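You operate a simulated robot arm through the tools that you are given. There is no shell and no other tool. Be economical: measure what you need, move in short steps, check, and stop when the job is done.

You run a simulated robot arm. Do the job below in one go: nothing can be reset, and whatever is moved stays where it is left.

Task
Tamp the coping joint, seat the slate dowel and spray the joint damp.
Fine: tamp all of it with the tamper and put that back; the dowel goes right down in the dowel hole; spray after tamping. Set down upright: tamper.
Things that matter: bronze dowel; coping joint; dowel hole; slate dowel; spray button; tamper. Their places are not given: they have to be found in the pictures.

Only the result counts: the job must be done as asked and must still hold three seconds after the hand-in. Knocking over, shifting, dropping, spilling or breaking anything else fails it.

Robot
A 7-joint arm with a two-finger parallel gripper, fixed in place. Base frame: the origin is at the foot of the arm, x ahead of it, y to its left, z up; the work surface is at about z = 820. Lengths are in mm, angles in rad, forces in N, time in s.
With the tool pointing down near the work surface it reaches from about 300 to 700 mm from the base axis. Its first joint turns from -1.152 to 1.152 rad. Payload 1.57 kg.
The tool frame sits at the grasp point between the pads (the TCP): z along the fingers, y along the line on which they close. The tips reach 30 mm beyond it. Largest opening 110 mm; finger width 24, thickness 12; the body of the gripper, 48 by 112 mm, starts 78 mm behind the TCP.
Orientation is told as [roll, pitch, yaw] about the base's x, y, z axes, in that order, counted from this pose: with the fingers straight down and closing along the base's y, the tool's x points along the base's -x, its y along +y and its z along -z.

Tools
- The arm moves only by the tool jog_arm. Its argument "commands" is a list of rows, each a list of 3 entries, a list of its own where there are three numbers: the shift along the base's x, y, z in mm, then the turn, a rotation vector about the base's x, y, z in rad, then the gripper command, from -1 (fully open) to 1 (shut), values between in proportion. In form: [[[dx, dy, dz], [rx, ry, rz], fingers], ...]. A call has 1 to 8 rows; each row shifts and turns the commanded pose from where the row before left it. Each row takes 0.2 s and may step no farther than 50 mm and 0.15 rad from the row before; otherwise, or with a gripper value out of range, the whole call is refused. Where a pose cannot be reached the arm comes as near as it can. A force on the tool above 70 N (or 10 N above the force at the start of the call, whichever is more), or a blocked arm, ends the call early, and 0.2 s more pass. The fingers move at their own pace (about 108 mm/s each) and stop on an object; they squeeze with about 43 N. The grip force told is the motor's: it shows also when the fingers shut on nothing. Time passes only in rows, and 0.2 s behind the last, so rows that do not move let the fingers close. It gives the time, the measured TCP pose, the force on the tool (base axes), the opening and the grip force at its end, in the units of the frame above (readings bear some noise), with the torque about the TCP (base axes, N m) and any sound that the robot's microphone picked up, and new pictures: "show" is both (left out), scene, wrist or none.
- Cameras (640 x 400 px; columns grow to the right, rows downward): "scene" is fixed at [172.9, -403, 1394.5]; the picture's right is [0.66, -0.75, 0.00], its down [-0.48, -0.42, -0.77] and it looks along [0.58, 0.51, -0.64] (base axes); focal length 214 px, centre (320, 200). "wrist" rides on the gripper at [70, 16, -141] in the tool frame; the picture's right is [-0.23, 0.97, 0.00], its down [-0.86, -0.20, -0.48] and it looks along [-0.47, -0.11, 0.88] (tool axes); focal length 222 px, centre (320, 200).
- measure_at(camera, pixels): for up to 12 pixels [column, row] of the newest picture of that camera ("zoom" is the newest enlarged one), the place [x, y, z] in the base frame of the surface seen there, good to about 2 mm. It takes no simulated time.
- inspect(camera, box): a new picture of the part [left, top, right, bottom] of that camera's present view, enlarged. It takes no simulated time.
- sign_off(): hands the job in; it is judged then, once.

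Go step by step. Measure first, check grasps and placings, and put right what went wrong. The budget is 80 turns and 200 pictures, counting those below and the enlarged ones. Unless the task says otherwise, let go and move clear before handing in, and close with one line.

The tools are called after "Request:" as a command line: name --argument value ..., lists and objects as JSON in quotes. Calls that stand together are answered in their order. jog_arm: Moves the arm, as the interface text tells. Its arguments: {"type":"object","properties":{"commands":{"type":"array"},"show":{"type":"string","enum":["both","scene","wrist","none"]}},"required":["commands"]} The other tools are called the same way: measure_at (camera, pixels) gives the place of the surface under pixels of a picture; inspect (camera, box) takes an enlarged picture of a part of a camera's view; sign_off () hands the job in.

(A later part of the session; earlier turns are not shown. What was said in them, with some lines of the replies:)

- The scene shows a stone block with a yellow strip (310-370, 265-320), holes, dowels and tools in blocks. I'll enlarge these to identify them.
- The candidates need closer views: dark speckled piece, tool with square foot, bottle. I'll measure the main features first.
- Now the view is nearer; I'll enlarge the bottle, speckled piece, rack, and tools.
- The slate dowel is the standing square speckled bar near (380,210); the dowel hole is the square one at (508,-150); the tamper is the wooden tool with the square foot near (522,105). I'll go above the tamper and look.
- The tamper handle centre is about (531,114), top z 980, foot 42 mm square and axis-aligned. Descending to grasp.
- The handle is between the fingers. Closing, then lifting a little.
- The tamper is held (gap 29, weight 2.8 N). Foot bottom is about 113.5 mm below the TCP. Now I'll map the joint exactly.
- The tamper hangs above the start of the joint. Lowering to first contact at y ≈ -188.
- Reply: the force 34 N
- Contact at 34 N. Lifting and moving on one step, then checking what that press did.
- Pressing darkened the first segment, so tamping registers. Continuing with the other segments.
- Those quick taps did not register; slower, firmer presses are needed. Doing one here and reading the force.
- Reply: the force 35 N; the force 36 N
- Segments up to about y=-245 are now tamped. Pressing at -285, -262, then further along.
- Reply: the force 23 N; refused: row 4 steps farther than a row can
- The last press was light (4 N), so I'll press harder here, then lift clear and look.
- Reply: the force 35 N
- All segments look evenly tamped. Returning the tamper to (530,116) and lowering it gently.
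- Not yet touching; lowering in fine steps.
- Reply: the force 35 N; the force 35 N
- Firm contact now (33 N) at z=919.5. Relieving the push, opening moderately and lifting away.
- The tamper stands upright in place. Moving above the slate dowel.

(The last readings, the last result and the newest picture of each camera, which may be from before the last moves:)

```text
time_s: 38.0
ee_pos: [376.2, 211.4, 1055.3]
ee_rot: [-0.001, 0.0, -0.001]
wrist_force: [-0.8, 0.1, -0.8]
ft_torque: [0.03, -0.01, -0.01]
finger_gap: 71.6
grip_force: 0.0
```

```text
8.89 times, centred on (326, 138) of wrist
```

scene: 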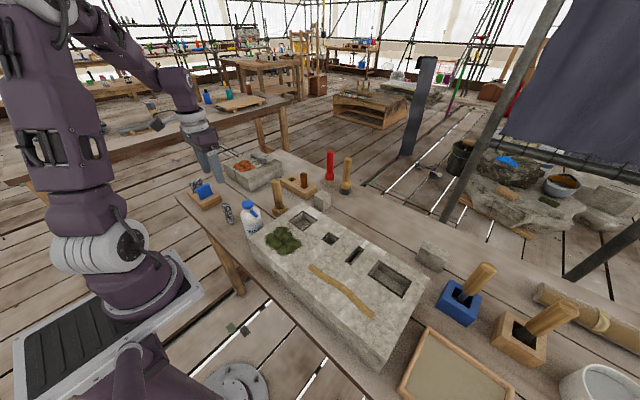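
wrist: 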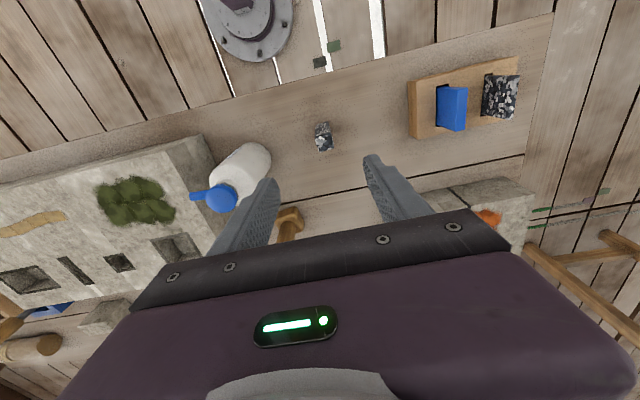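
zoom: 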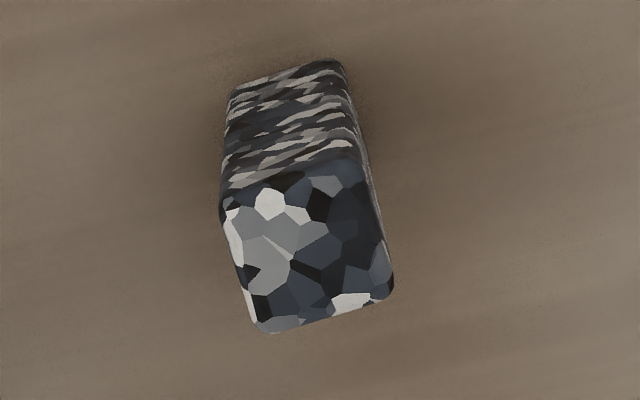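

Request:
measure_at --camera "zoom" --pixels '[[308, 245], [235, 205], [350, 175], [265, 322], [385, 290], [240, 270], [375, 235], [290, 190], [325, 305], [240, 95], [340, 72]]'

Request:
measure_at --camera "scene" --pixels '[[230, 206], [231, 214], [234, 222], [236, 224]]'

```text
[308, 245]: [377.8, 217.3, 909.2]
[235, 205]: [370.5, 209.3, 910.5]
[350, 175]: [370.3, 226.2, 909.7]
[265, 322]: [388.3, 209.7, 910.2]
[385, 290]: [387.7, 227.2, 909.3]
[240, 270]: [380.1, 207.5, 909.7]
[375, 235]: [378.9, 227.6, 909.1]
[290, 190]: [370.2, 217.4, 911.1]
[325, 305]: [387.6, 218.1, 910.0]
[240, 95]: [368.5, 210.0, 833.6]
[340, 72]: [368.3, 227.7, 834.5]
```

```text
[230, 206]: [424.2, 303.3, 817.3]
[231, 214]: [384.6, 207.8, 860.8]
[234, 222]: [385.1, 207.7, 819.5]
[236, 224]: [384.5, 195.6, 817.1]
```

The dowel is about 20 mm square and 90 tall, centred at (379,217.5), axis-aligned. Descending to grip its upper part.

Request:
jog_arm --commands '[[[2, 6, -45], [0, 0, 0], -0.3], [[0.5, 0, -45], [0, 0, 0], -0.3], [[0, 0, -40], [0, 0, 0], -0.3], [[0, 0, -13], [0, 0, 0], -0.3], [[0, 0, 0], [0, 0, 0], -0.3]]' --show "wrist"

```text
time_s: 39.2
ee_pos: [380.2, 217.8, 911.7]
ee_rot: [-0.001, 0.001, -0.002]
wrist_force: [0.1, 0.3, 0.4]
ft_torque: [-0.04, 0.0, 0.02]
finger_gap: 71.5
grip_force: 0.0
```

wrist: 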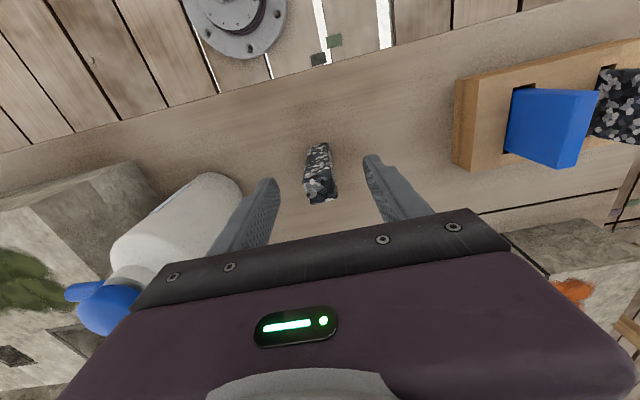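

Request:
jog_arm --commands '[[[0, 0, 0], [0, 0, 0], 0.3], [[0, 0, 0], [0, 0, 0], 1], [[0, 0, 0], [0, 0, 0], 1], [[0, 0, 0], [0, 0, 0], 1]]' --show "none"

Request:
jog_arm --commands '[[[0, 0, 30], [0, 0, 0], 1], [[0, 0, 45], [0, 0, 0], 1], [[0, 0, 45], [0, 0, 0], 1], [[0, 0, 30], [0, 0, 0], 1], [[0, 0, 0], [0, 0, 0], 1]]'

```text
time_s: 40.2
ee_pos: [381.5, 216.6, 911.3]
ee_rot: [0.0, 0.0, -0.001]
wrist_force: [0.4, 0.1, 2.9]
ft_torque: [0.08, -0.07, 0.01]
finger_gap: 20.9
grip_force: 34.6
```

```text
time_s: 41.4
ee_pos: [379.2, 218.3, 1060.4]
ee_rot: [0.0, -0.001, 0.001]
wrist_force: [0.1, -0.3, -0.4]
ft_torque: [0.0, -0.01, 0.0]
finger_gap: 21.2
grip_force: 35.0
```

scene: 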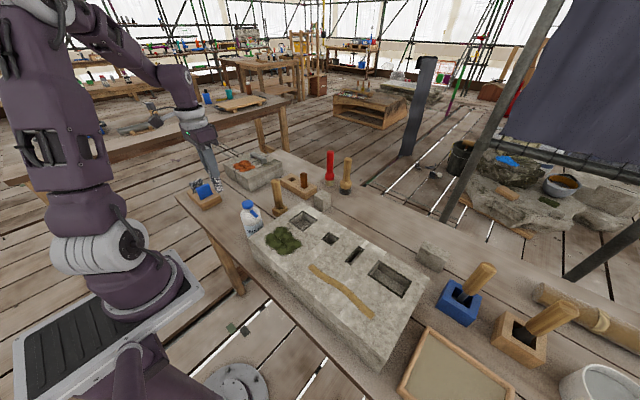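
wrist: 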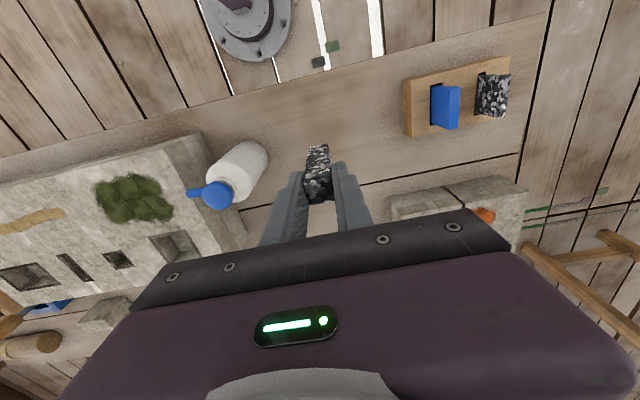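

The dowel is held. Raising 45 mm to clear the bottle and tamper, then moving towards a spot beyond the hole to survey it.

Request:
jog_arm --commands '[[[0, 0, 45], [0, 0, 0], 1], [[20, -45, 0], [0, 0, 0], 1], [[20, -45, 0], [0, 0, 0], 1], [[20, -45, 0], [0, 0, 0], 1], [[20, -45, 0], [0, 0, 0], 1], [[20, -45, 0], [0, 0, 0], 1], [[20, -45, 0], [0, 0, 0], 1], [[20, -45, 0], [0, 0, 0], 1]]' --show "none"

Request:
jog_arm --commands '[[[20, -45, -20], [0, 0, 0], 1], [[20, -15, -20], [0, 0, 0], 1], [[10, 0, -20], [0, 0, 0], 1], [[0, 0, -20], [0, 0, 0], 1], [[0, 0, 0], [0, 0, 0], 1]]'

Request:
inspect --camera "wrist" --box '[240, 60, 400, 160]'

```text
time_s: 43.2
ee_pos: [520.8, -99.2, 1106.2]
ee_rot: [0.001, 0.001, 0.001]
wrist_force: [0.6, 0.0, -1.6]
ft_torque: [0.05, 0.01, 0.03]
finger_gap: 21.2
grip_force: 34.3
```

```text
refused: row 1 steps farther than a row can; nothing moved
```

```text
4.00 times, centred on (320, 110) of wrist
```

zoom: 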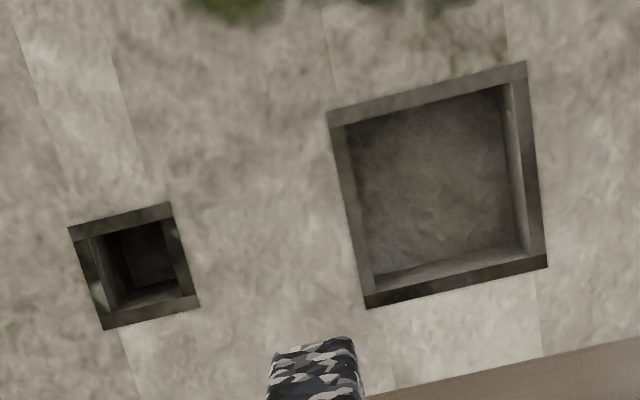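

Request:
measure_at --camera "zoom" --pixels '[[66, 225], [168, 199], [202, 307], [104, 333], [75, 232], [165, 210], [192, 300], [108, 322], [118, 207], [186, 255], [153, 320], [84, 280]]'

Request:
measure_at --camera "zoom" --pixels '[[145, 260], [155, 275], [110, 290], [150, 302], [98, 240], [160, 222], [182, 290], [120, 306], [135, 232], [170, 250], [96, 270], [130, 280]]'

```text
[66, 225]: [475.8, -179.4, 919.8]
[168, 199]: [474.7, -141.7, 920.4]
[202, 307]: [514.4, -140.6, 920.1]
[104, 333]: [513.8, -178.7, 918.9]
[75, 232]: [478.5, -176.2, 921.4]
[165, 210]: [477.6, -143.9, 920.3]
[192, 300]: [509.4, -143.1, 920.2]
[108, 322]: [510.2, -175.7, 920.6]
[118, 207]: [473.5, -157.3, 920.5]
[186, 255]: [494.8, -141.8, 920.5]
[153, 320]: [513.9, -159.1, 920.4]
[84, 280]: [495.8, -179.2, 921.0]
```

```text
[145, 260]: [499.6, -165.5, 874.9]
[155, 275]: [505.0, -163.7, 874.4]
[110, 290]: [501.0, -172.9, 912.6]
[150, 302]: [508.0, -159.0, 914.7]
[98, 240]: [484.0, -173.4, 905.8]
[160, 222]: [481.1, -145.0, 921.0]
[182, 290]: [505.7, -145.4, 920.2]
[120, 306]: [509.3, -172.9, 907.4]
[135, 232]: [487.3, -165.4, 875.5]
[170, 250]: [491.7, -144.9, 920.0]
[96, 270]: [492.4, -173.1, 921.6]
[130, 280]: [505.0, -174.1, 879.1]
```

The hole's inner opening is about 27 mm square, centred (494.5,-160), floor z≈875 (45 deep). Moving above it, dowel bottom 12 mm over the surface.

Request:
jog_arm --commands '[[[-13, -31, -10], [0, 0, 0], 1], [[-12, -31, -10], [0, 0, 0], 1], [[0, 0, -30], [0, 0, 0], 1], [[0, 0, -30], [0, 0, 0], 1], [[0, 0, 0], [0, 0, 0], 1]]'

Request:
inspect --camera "wrist" --box '[270, 110, 370, 210]'

Request:
inspect --camera "scene" --box '[300, 200, 360, 255]'

```text
time_s: 44.4
ee_pos: [494.0, -158.8, 1025.9]
ee_rot: [0.0, 0.0, 0.0]
wrist_force: [0.5, -0.5, -1.2]
ft_torque: [0.02, 0.02, 0.0]
finger_gap: 21.1
grip_force: 34.3
```

scene: 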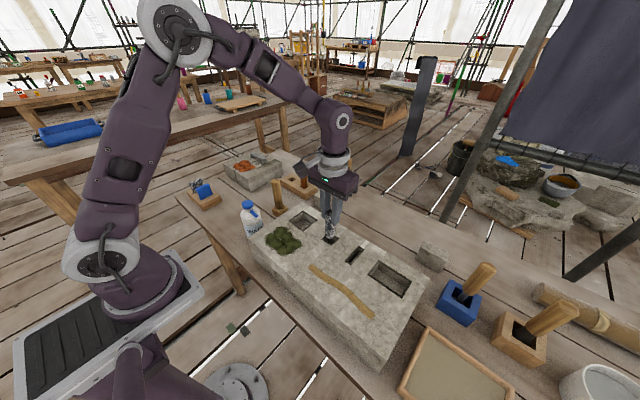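
wrist: 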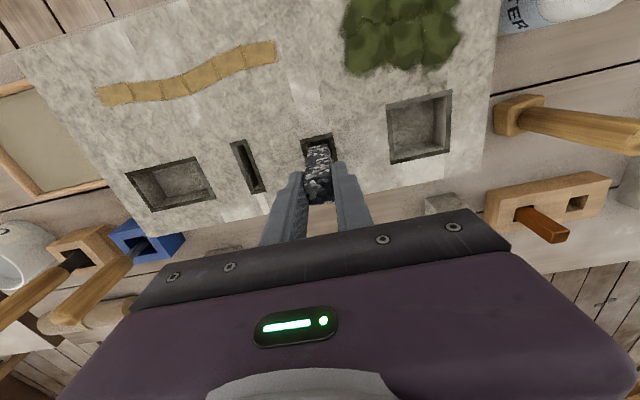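

```text
4.00 times, centred on (320, 160) of wrist
```

zoom: 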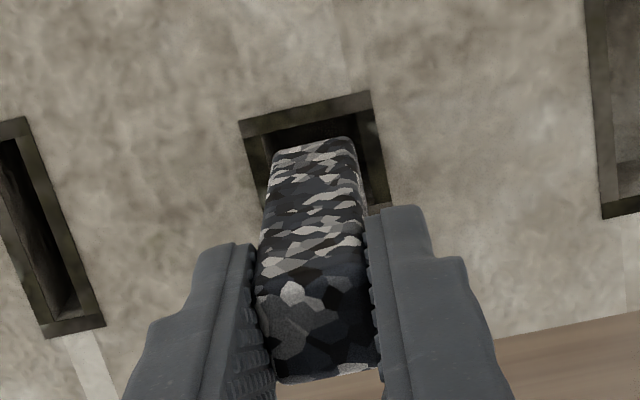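

```text
7.27 times, centred on (330, 228) of scene
```

zoom: 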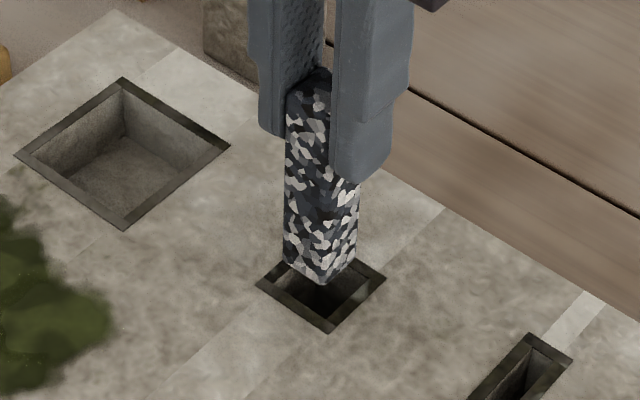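

The dowel is centred over the opening. Lowering it in.

Request:
jog_arm --commands '[[[0.5, -1, -12], [0, 0, 0], 1], [[0, 0, -8], [0, 0, 0], 1], [[0, 0, -8], [0, 0, 0], 1], [[0, 0, 0], [0, 0, 0], 1]]' --show "scene"

Request:
inspect --camera "scene" --box '[300, 200, 360, 255]'

```text
time_s: 45.4
ee_pos: [495.9, -160.9, 996.4]
ee_rot: [0.0, 0.0, -0.001]
wrist_force: [0.2, -0.5, -1.3]
ft_torque: [-0.01, 0.0, -0.03]
finger_gap: 21.2
grip_force: 34.4
```

scene: 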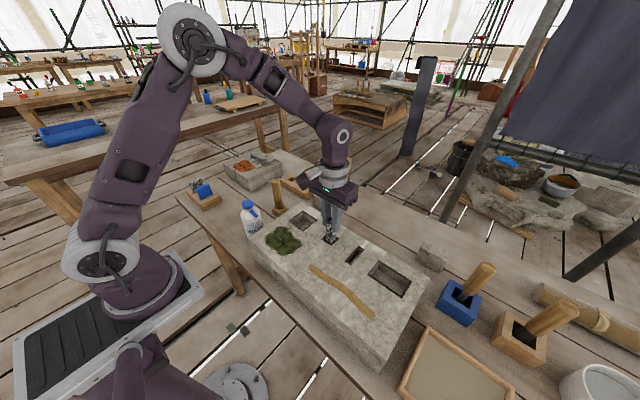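

```text
7.27 times, centred on (330, 228) of scene
```

zoom: 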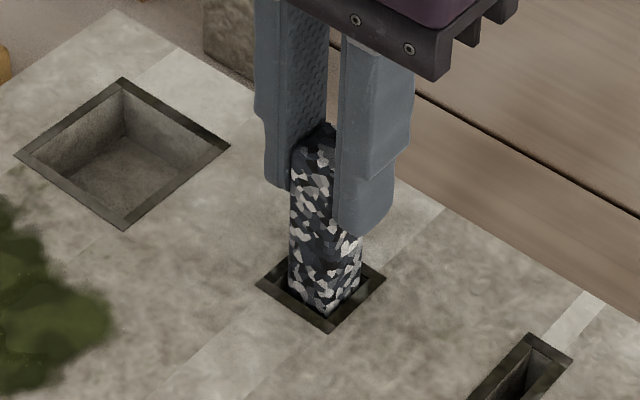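

It is entering freely. Continuing to the floor.

Request:
jog_arm --commands '[[[0, 0, -10], [0, 0, 0], 1], [[0, 0, -10], [0, 0, 0], 1], [[0, 0, -5], [0, 0, 0], 1], [[0, 0, -3], [0, 0, 0], 1], [[0, 0, -2], [0, 0, 0], 1], [[0, 0, 0], [0, 0, 0], 1]]' --show "none"

```text
time_s: 46.8
ee_pos: [495.6, -160.8, 966.8]
ee_rot: [-0.002, -0.001, 0.001]
wrist_force: [1.1, 0.3, -0.9]
ft_torque: [0.0, 0.01, 0.0]
finger_gap: 20.9
grip_force: 34.8
```

Request:
jog_arm --commands '[[[0, 0, -2], [0, 0, 0], 1], [[0, 0, -2], [0, 0, 0], 1], [[0, 0, 0], [0, 0, 0], 1]]' --show "scene"

Request:
inspect --camera "scene" --box '[300, 200, 360, 255]'

```text
time_s: 47.6
ee_pos: [495.7, -160.3, 964.3]
ee_rot: [0.0, -0.003, 0.0]
wrist_force: [-0.4, 0.1, 28.5]
ft_torque: [0.01, -0.2, -0.01]
finger_gap: 21.3
grip_force: 34.5
```

scene: 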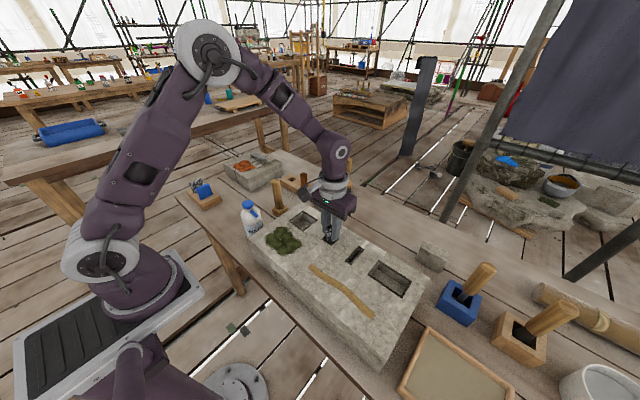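

```text
7.27 times, centred on (330, 228) of scene
```

zoom: 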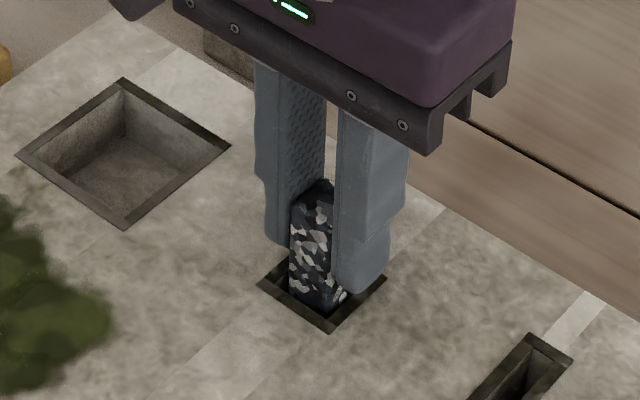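

Floor contact at 28 N with the bottom at about z=874, matching the hole floor. Releasing and rising.

Request:
jog_arm --commands '[[[0, 0, 2], [0, 0, 0], 1], [[0, 0, 0], [0, 0, 0], 0.3], [[0, 0, 0], [0, 0, 0], 0], [[0, 0, 0], [0, 0, 0], 0], [[0, 0, 40], [0, 0, 0], 0], [[0, 0, 45], [0, 0, 0], 0], [[0, 20, 45], [0, 0, 0], 0]]'

Request:
inspect --camera "scene" --box '[300, 200, 360, 255]'

Request:
inspect --camera "wrist" --box '[270, 90, 370, 190]'

```text
time_s: 49.2
ee_pos: [497.0, -138.3, 1096.1]
ee_rot: [0.0, 0.0, 0.002]
wrist_force: [-1.1, 0.3, 1.2]
ft_torque: [0.01, 0.02, 0.01]
finger_gap: 54.9
grip_force: 0.1
```

scene: 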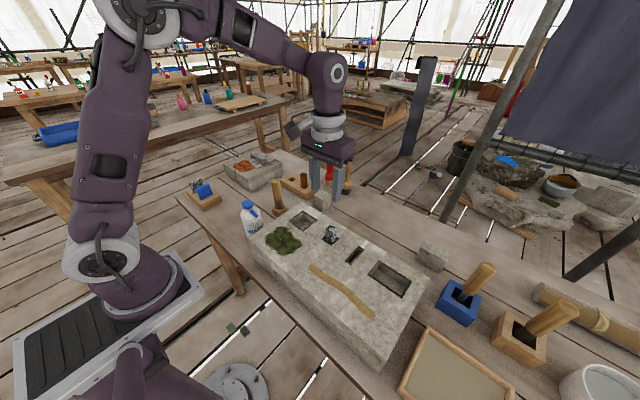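
wrist: 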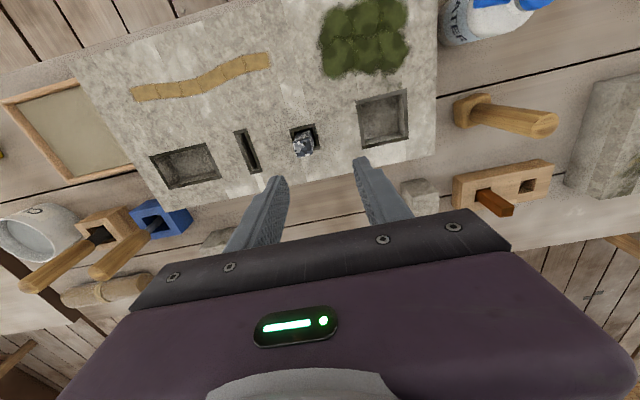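

```text
7.27 times, centred on (330, 228) of scene
```

zoom: 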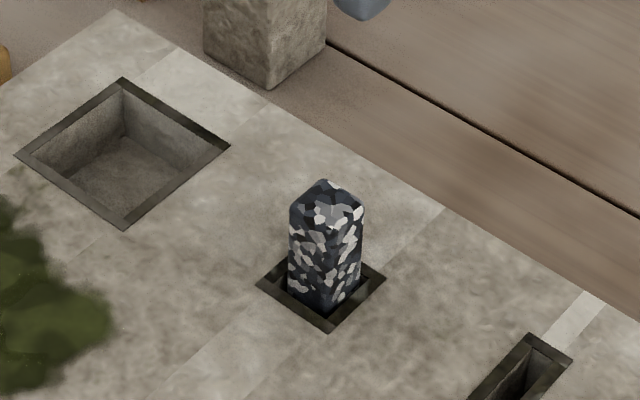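

```text
4.00 times, centred on (320, 140) of wrist
```

zoom: 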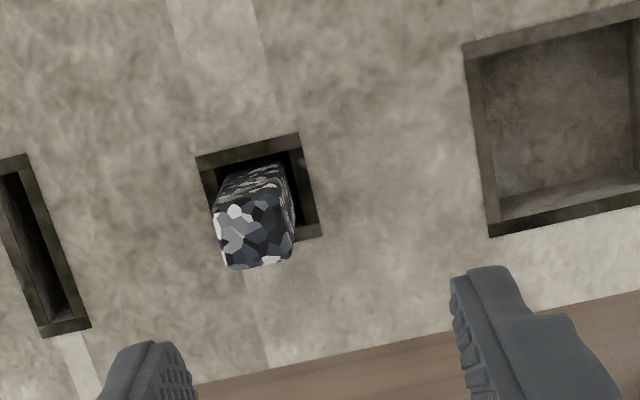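

Request:
measure_at --camera "zoom" --pixels '[[252, 235], [225, 210], [285, 255], [270, 205]]'

Request:
measure_at --camera "scene" --pixels '[[248, 205], [253, 211], [249, 207]]'

Request:
jog_arm --commands '[[[-5, 45, 0], [0, 0, 0], 0.5], [[-15, 45, 0], [0, 0, 0], 1], [[-15, 45, 0], [0, 0, 0], 1], [[-20, 42, 0], [0, 0, 0], 1], [[-20, 42, 0], [0, 0, 0], 1], [[-20, 10, 0], [0, 0, 0], 1], [[0, 0, 0], [0, 0, 0], 1]]'

```text
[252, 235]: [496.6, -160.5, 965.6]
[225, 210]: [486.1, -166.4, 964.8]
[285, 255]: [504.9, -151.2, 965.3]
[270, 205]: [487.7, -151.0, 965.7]
```

```text
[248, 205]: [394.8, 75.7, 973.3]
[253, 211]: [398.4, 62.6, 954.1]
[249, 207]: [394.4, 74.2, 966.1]
```

```text
time_s: 50.8
ee_pos: [399.7, 89.0, 1096.0]
ee_rot: [0.001, 0.0, 0.001]
wrist_force: [0.1, 0.5, -0.5]
ft_torque: [-0.03, 0.01, -0.01]
finger_gap: 0.0
grip_force: 21.3
```

scene: 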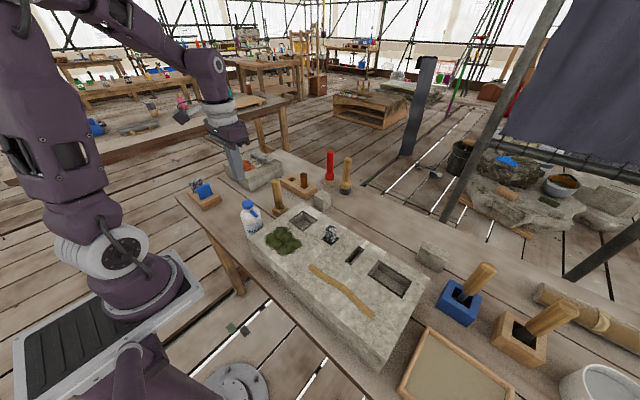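
wrist: 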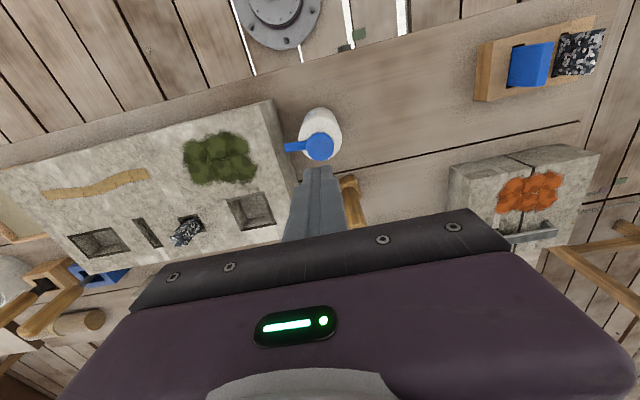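

The dowel top is at z=965, so its bottom is on the floor. The shut fingers are over the blue spray cap; measuring the cap.

Request:
inspect --camera "wrist" --box '[275, 95, 365, 185]'

```text
4.44 times, centred on (320, 140) of wrist
```

zoom: 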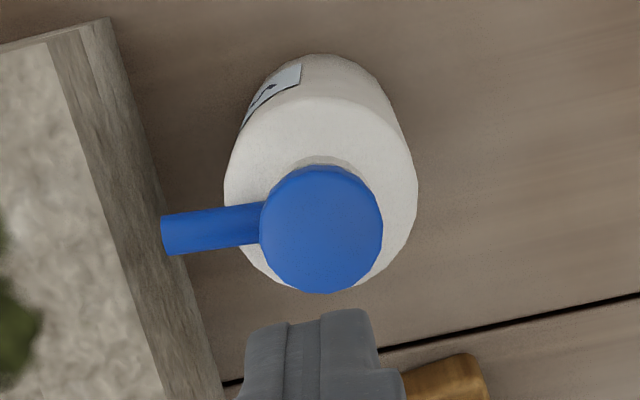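

Request:
measure_at --camera "zoom" --pixels '[[322, 230], [268, 230], [376, 230], [322, 178], [322, 284], [172, 235], [250, 225]]'

Request:
jog_arm --commands '[[[0, 0, -40], [0, 0, 0], 1], [[0, 0, -30], [0, 0, 0], 1], [[0, 0, 0], [0, 0, 0], 1]]'

```text
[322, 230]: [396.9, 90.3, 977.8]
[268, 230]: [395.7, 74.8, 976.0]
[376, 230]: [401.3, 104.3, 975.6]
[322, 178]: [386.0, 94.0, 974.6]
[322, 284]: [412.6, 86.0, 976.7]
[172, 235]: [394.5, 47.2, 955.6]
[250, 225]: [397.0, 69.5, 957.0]
```

```text
time_s: 51.6
ee_pos: [402.4, 88.4, 1025.5]
ee_rot: [0.001, -0.001, 0.001]
wrist_force: [0.5, -0.7, 0.7]
ft_torque: [0.02, 0.04, -0.02]
finger_gap: 0.0
grip_force: 21.5
```

scene: 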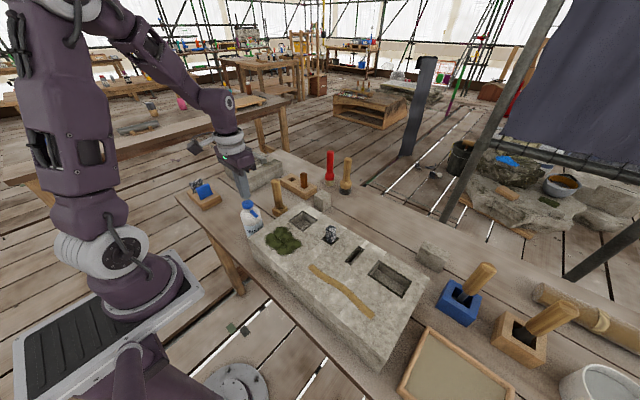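
wrist: 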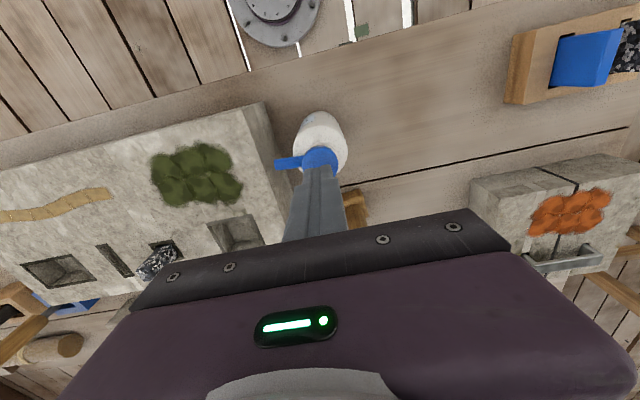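

Centre of the cap is (399,90), top z=978. Pressing down gradually.

Request:
jog_arm --commands '[[[-2, 1.5, -12], [0, 0, 0], 1], [[0, 0, -4], [0, 0, 0], 1], [[0, 0, -2], [0, 0, 0], 1], [[0, 0, -2], [0, 0, 0], 1], [[0, 0, -2], [0, 0, 0], 1]]' --show "scene"

```text
time_s: 52.8
ee_pos: [399.1, 89.3, 1004.8]
ee_rot: [0.0, 0.001, -0.001]
wrist_force: [-0.4, -0.2, 2.5]
ft_torque: [0.0, 0.02, 0.05]
finger_gap: 0.0
grip_force: 21.5
```

scene: 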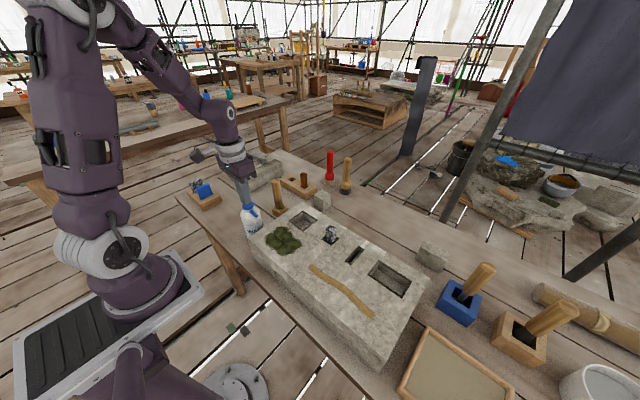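

Light contact (2.5 N): the cap moves. Pressing a little further.

Request:
jog_arm --commands '[[[0, 0, -2], [0, 0, 0], 1], [[0, 0, -2], [0, 0, 0], 1], [[0, 0, 0], [0, 0, 0], 1]]' --show "scene"

Request:
inspect --camera "scene" --box '[210, 170, 400, 330]'

```text
time_s: 53.6
ee_pos: [399.0, 90.6, 1000.2]
ee_rot: [-0.001, -0.002, 0.001]
wrist_force: [0.7, 0.5, 3.3]
ft_torque: [0.02, 0.02, -0.02]
finger_gap: 0.0
grip_force: 21.2
heard: click
```

scene: 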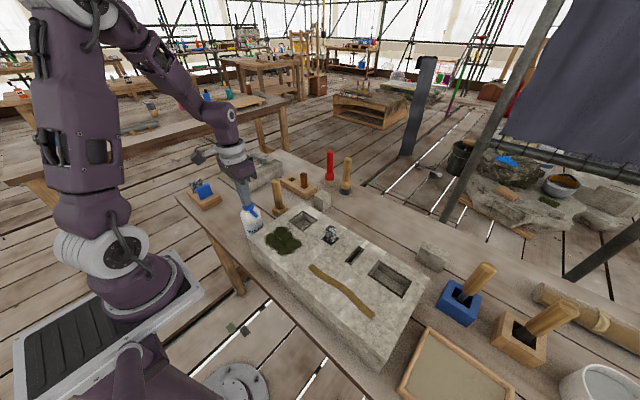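

```text
2.50 times, centred on (305, 250) of scene
```

zoom: 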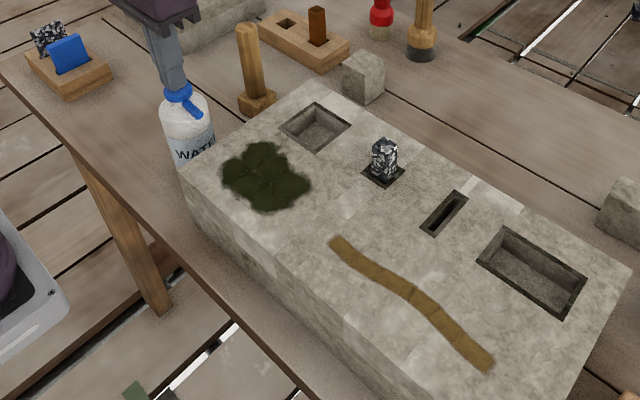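

A click was heard and the joint is now darker (damp). Rising clear and making a final check.

Request:
jog_arm --commands '[[[0, 0, 5], [0, 0, 0], 1], [[0, 0, 20], [0, 0, 0], 1], [[0, 0, 45], [0, 0, 0], 1], [[0, 0, 45], [0, 0, 0], 1], [[0, 0, 40], [0, 0, 0], 1], [[0, 0, 0], [0, 0, 0], 1]]'

Request:
inspect --camera "scene" --box '[210, 170, 400, 330]'

```text
time_s: 55.0
ee_pos: [398.5, 89.3, 1155.5]
ee_rot: [0.0, 0.0, 0.001]
wrist_force: [0.2, 0.5, 0.1]
ft_torque: [-0.01, 0.0, -0.01]
finger_gap: 0.2
grip_force: 21.3
```

scene: 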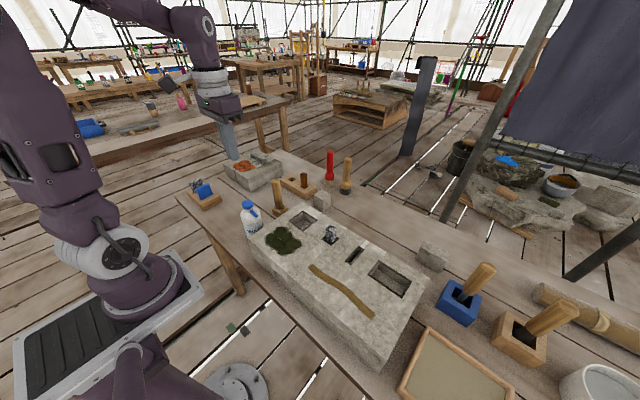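
wrist: 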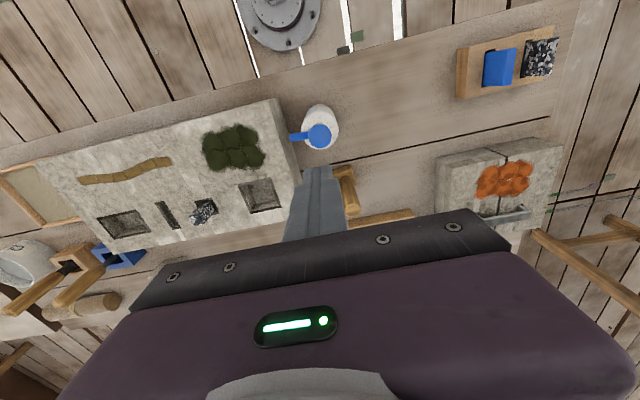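

```text
2.50 times, centred on (305, 250) of scene
```

zoom: 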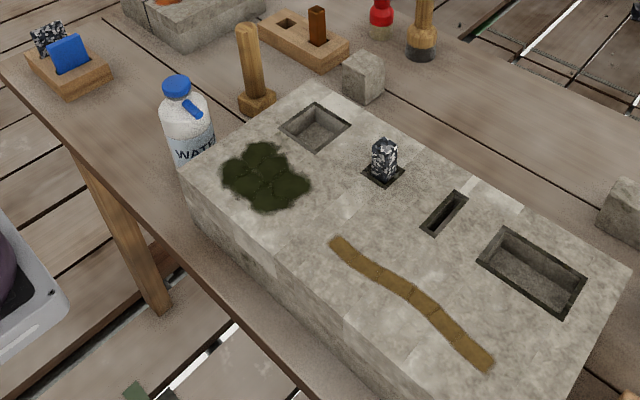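

The joint is tamped along its whole length and damp. The dowel is seated, the tamper stands upright where it was, and the bottle is upright, so I'm handing in.

Request:
sign_off

```text
The job is handed in.
```

I tamped the whole coping joint and set the tamper back upright where it stood, seated the slate dowel on the floor of the dowel hole, then sprayed the joint damp; the job is handed in.
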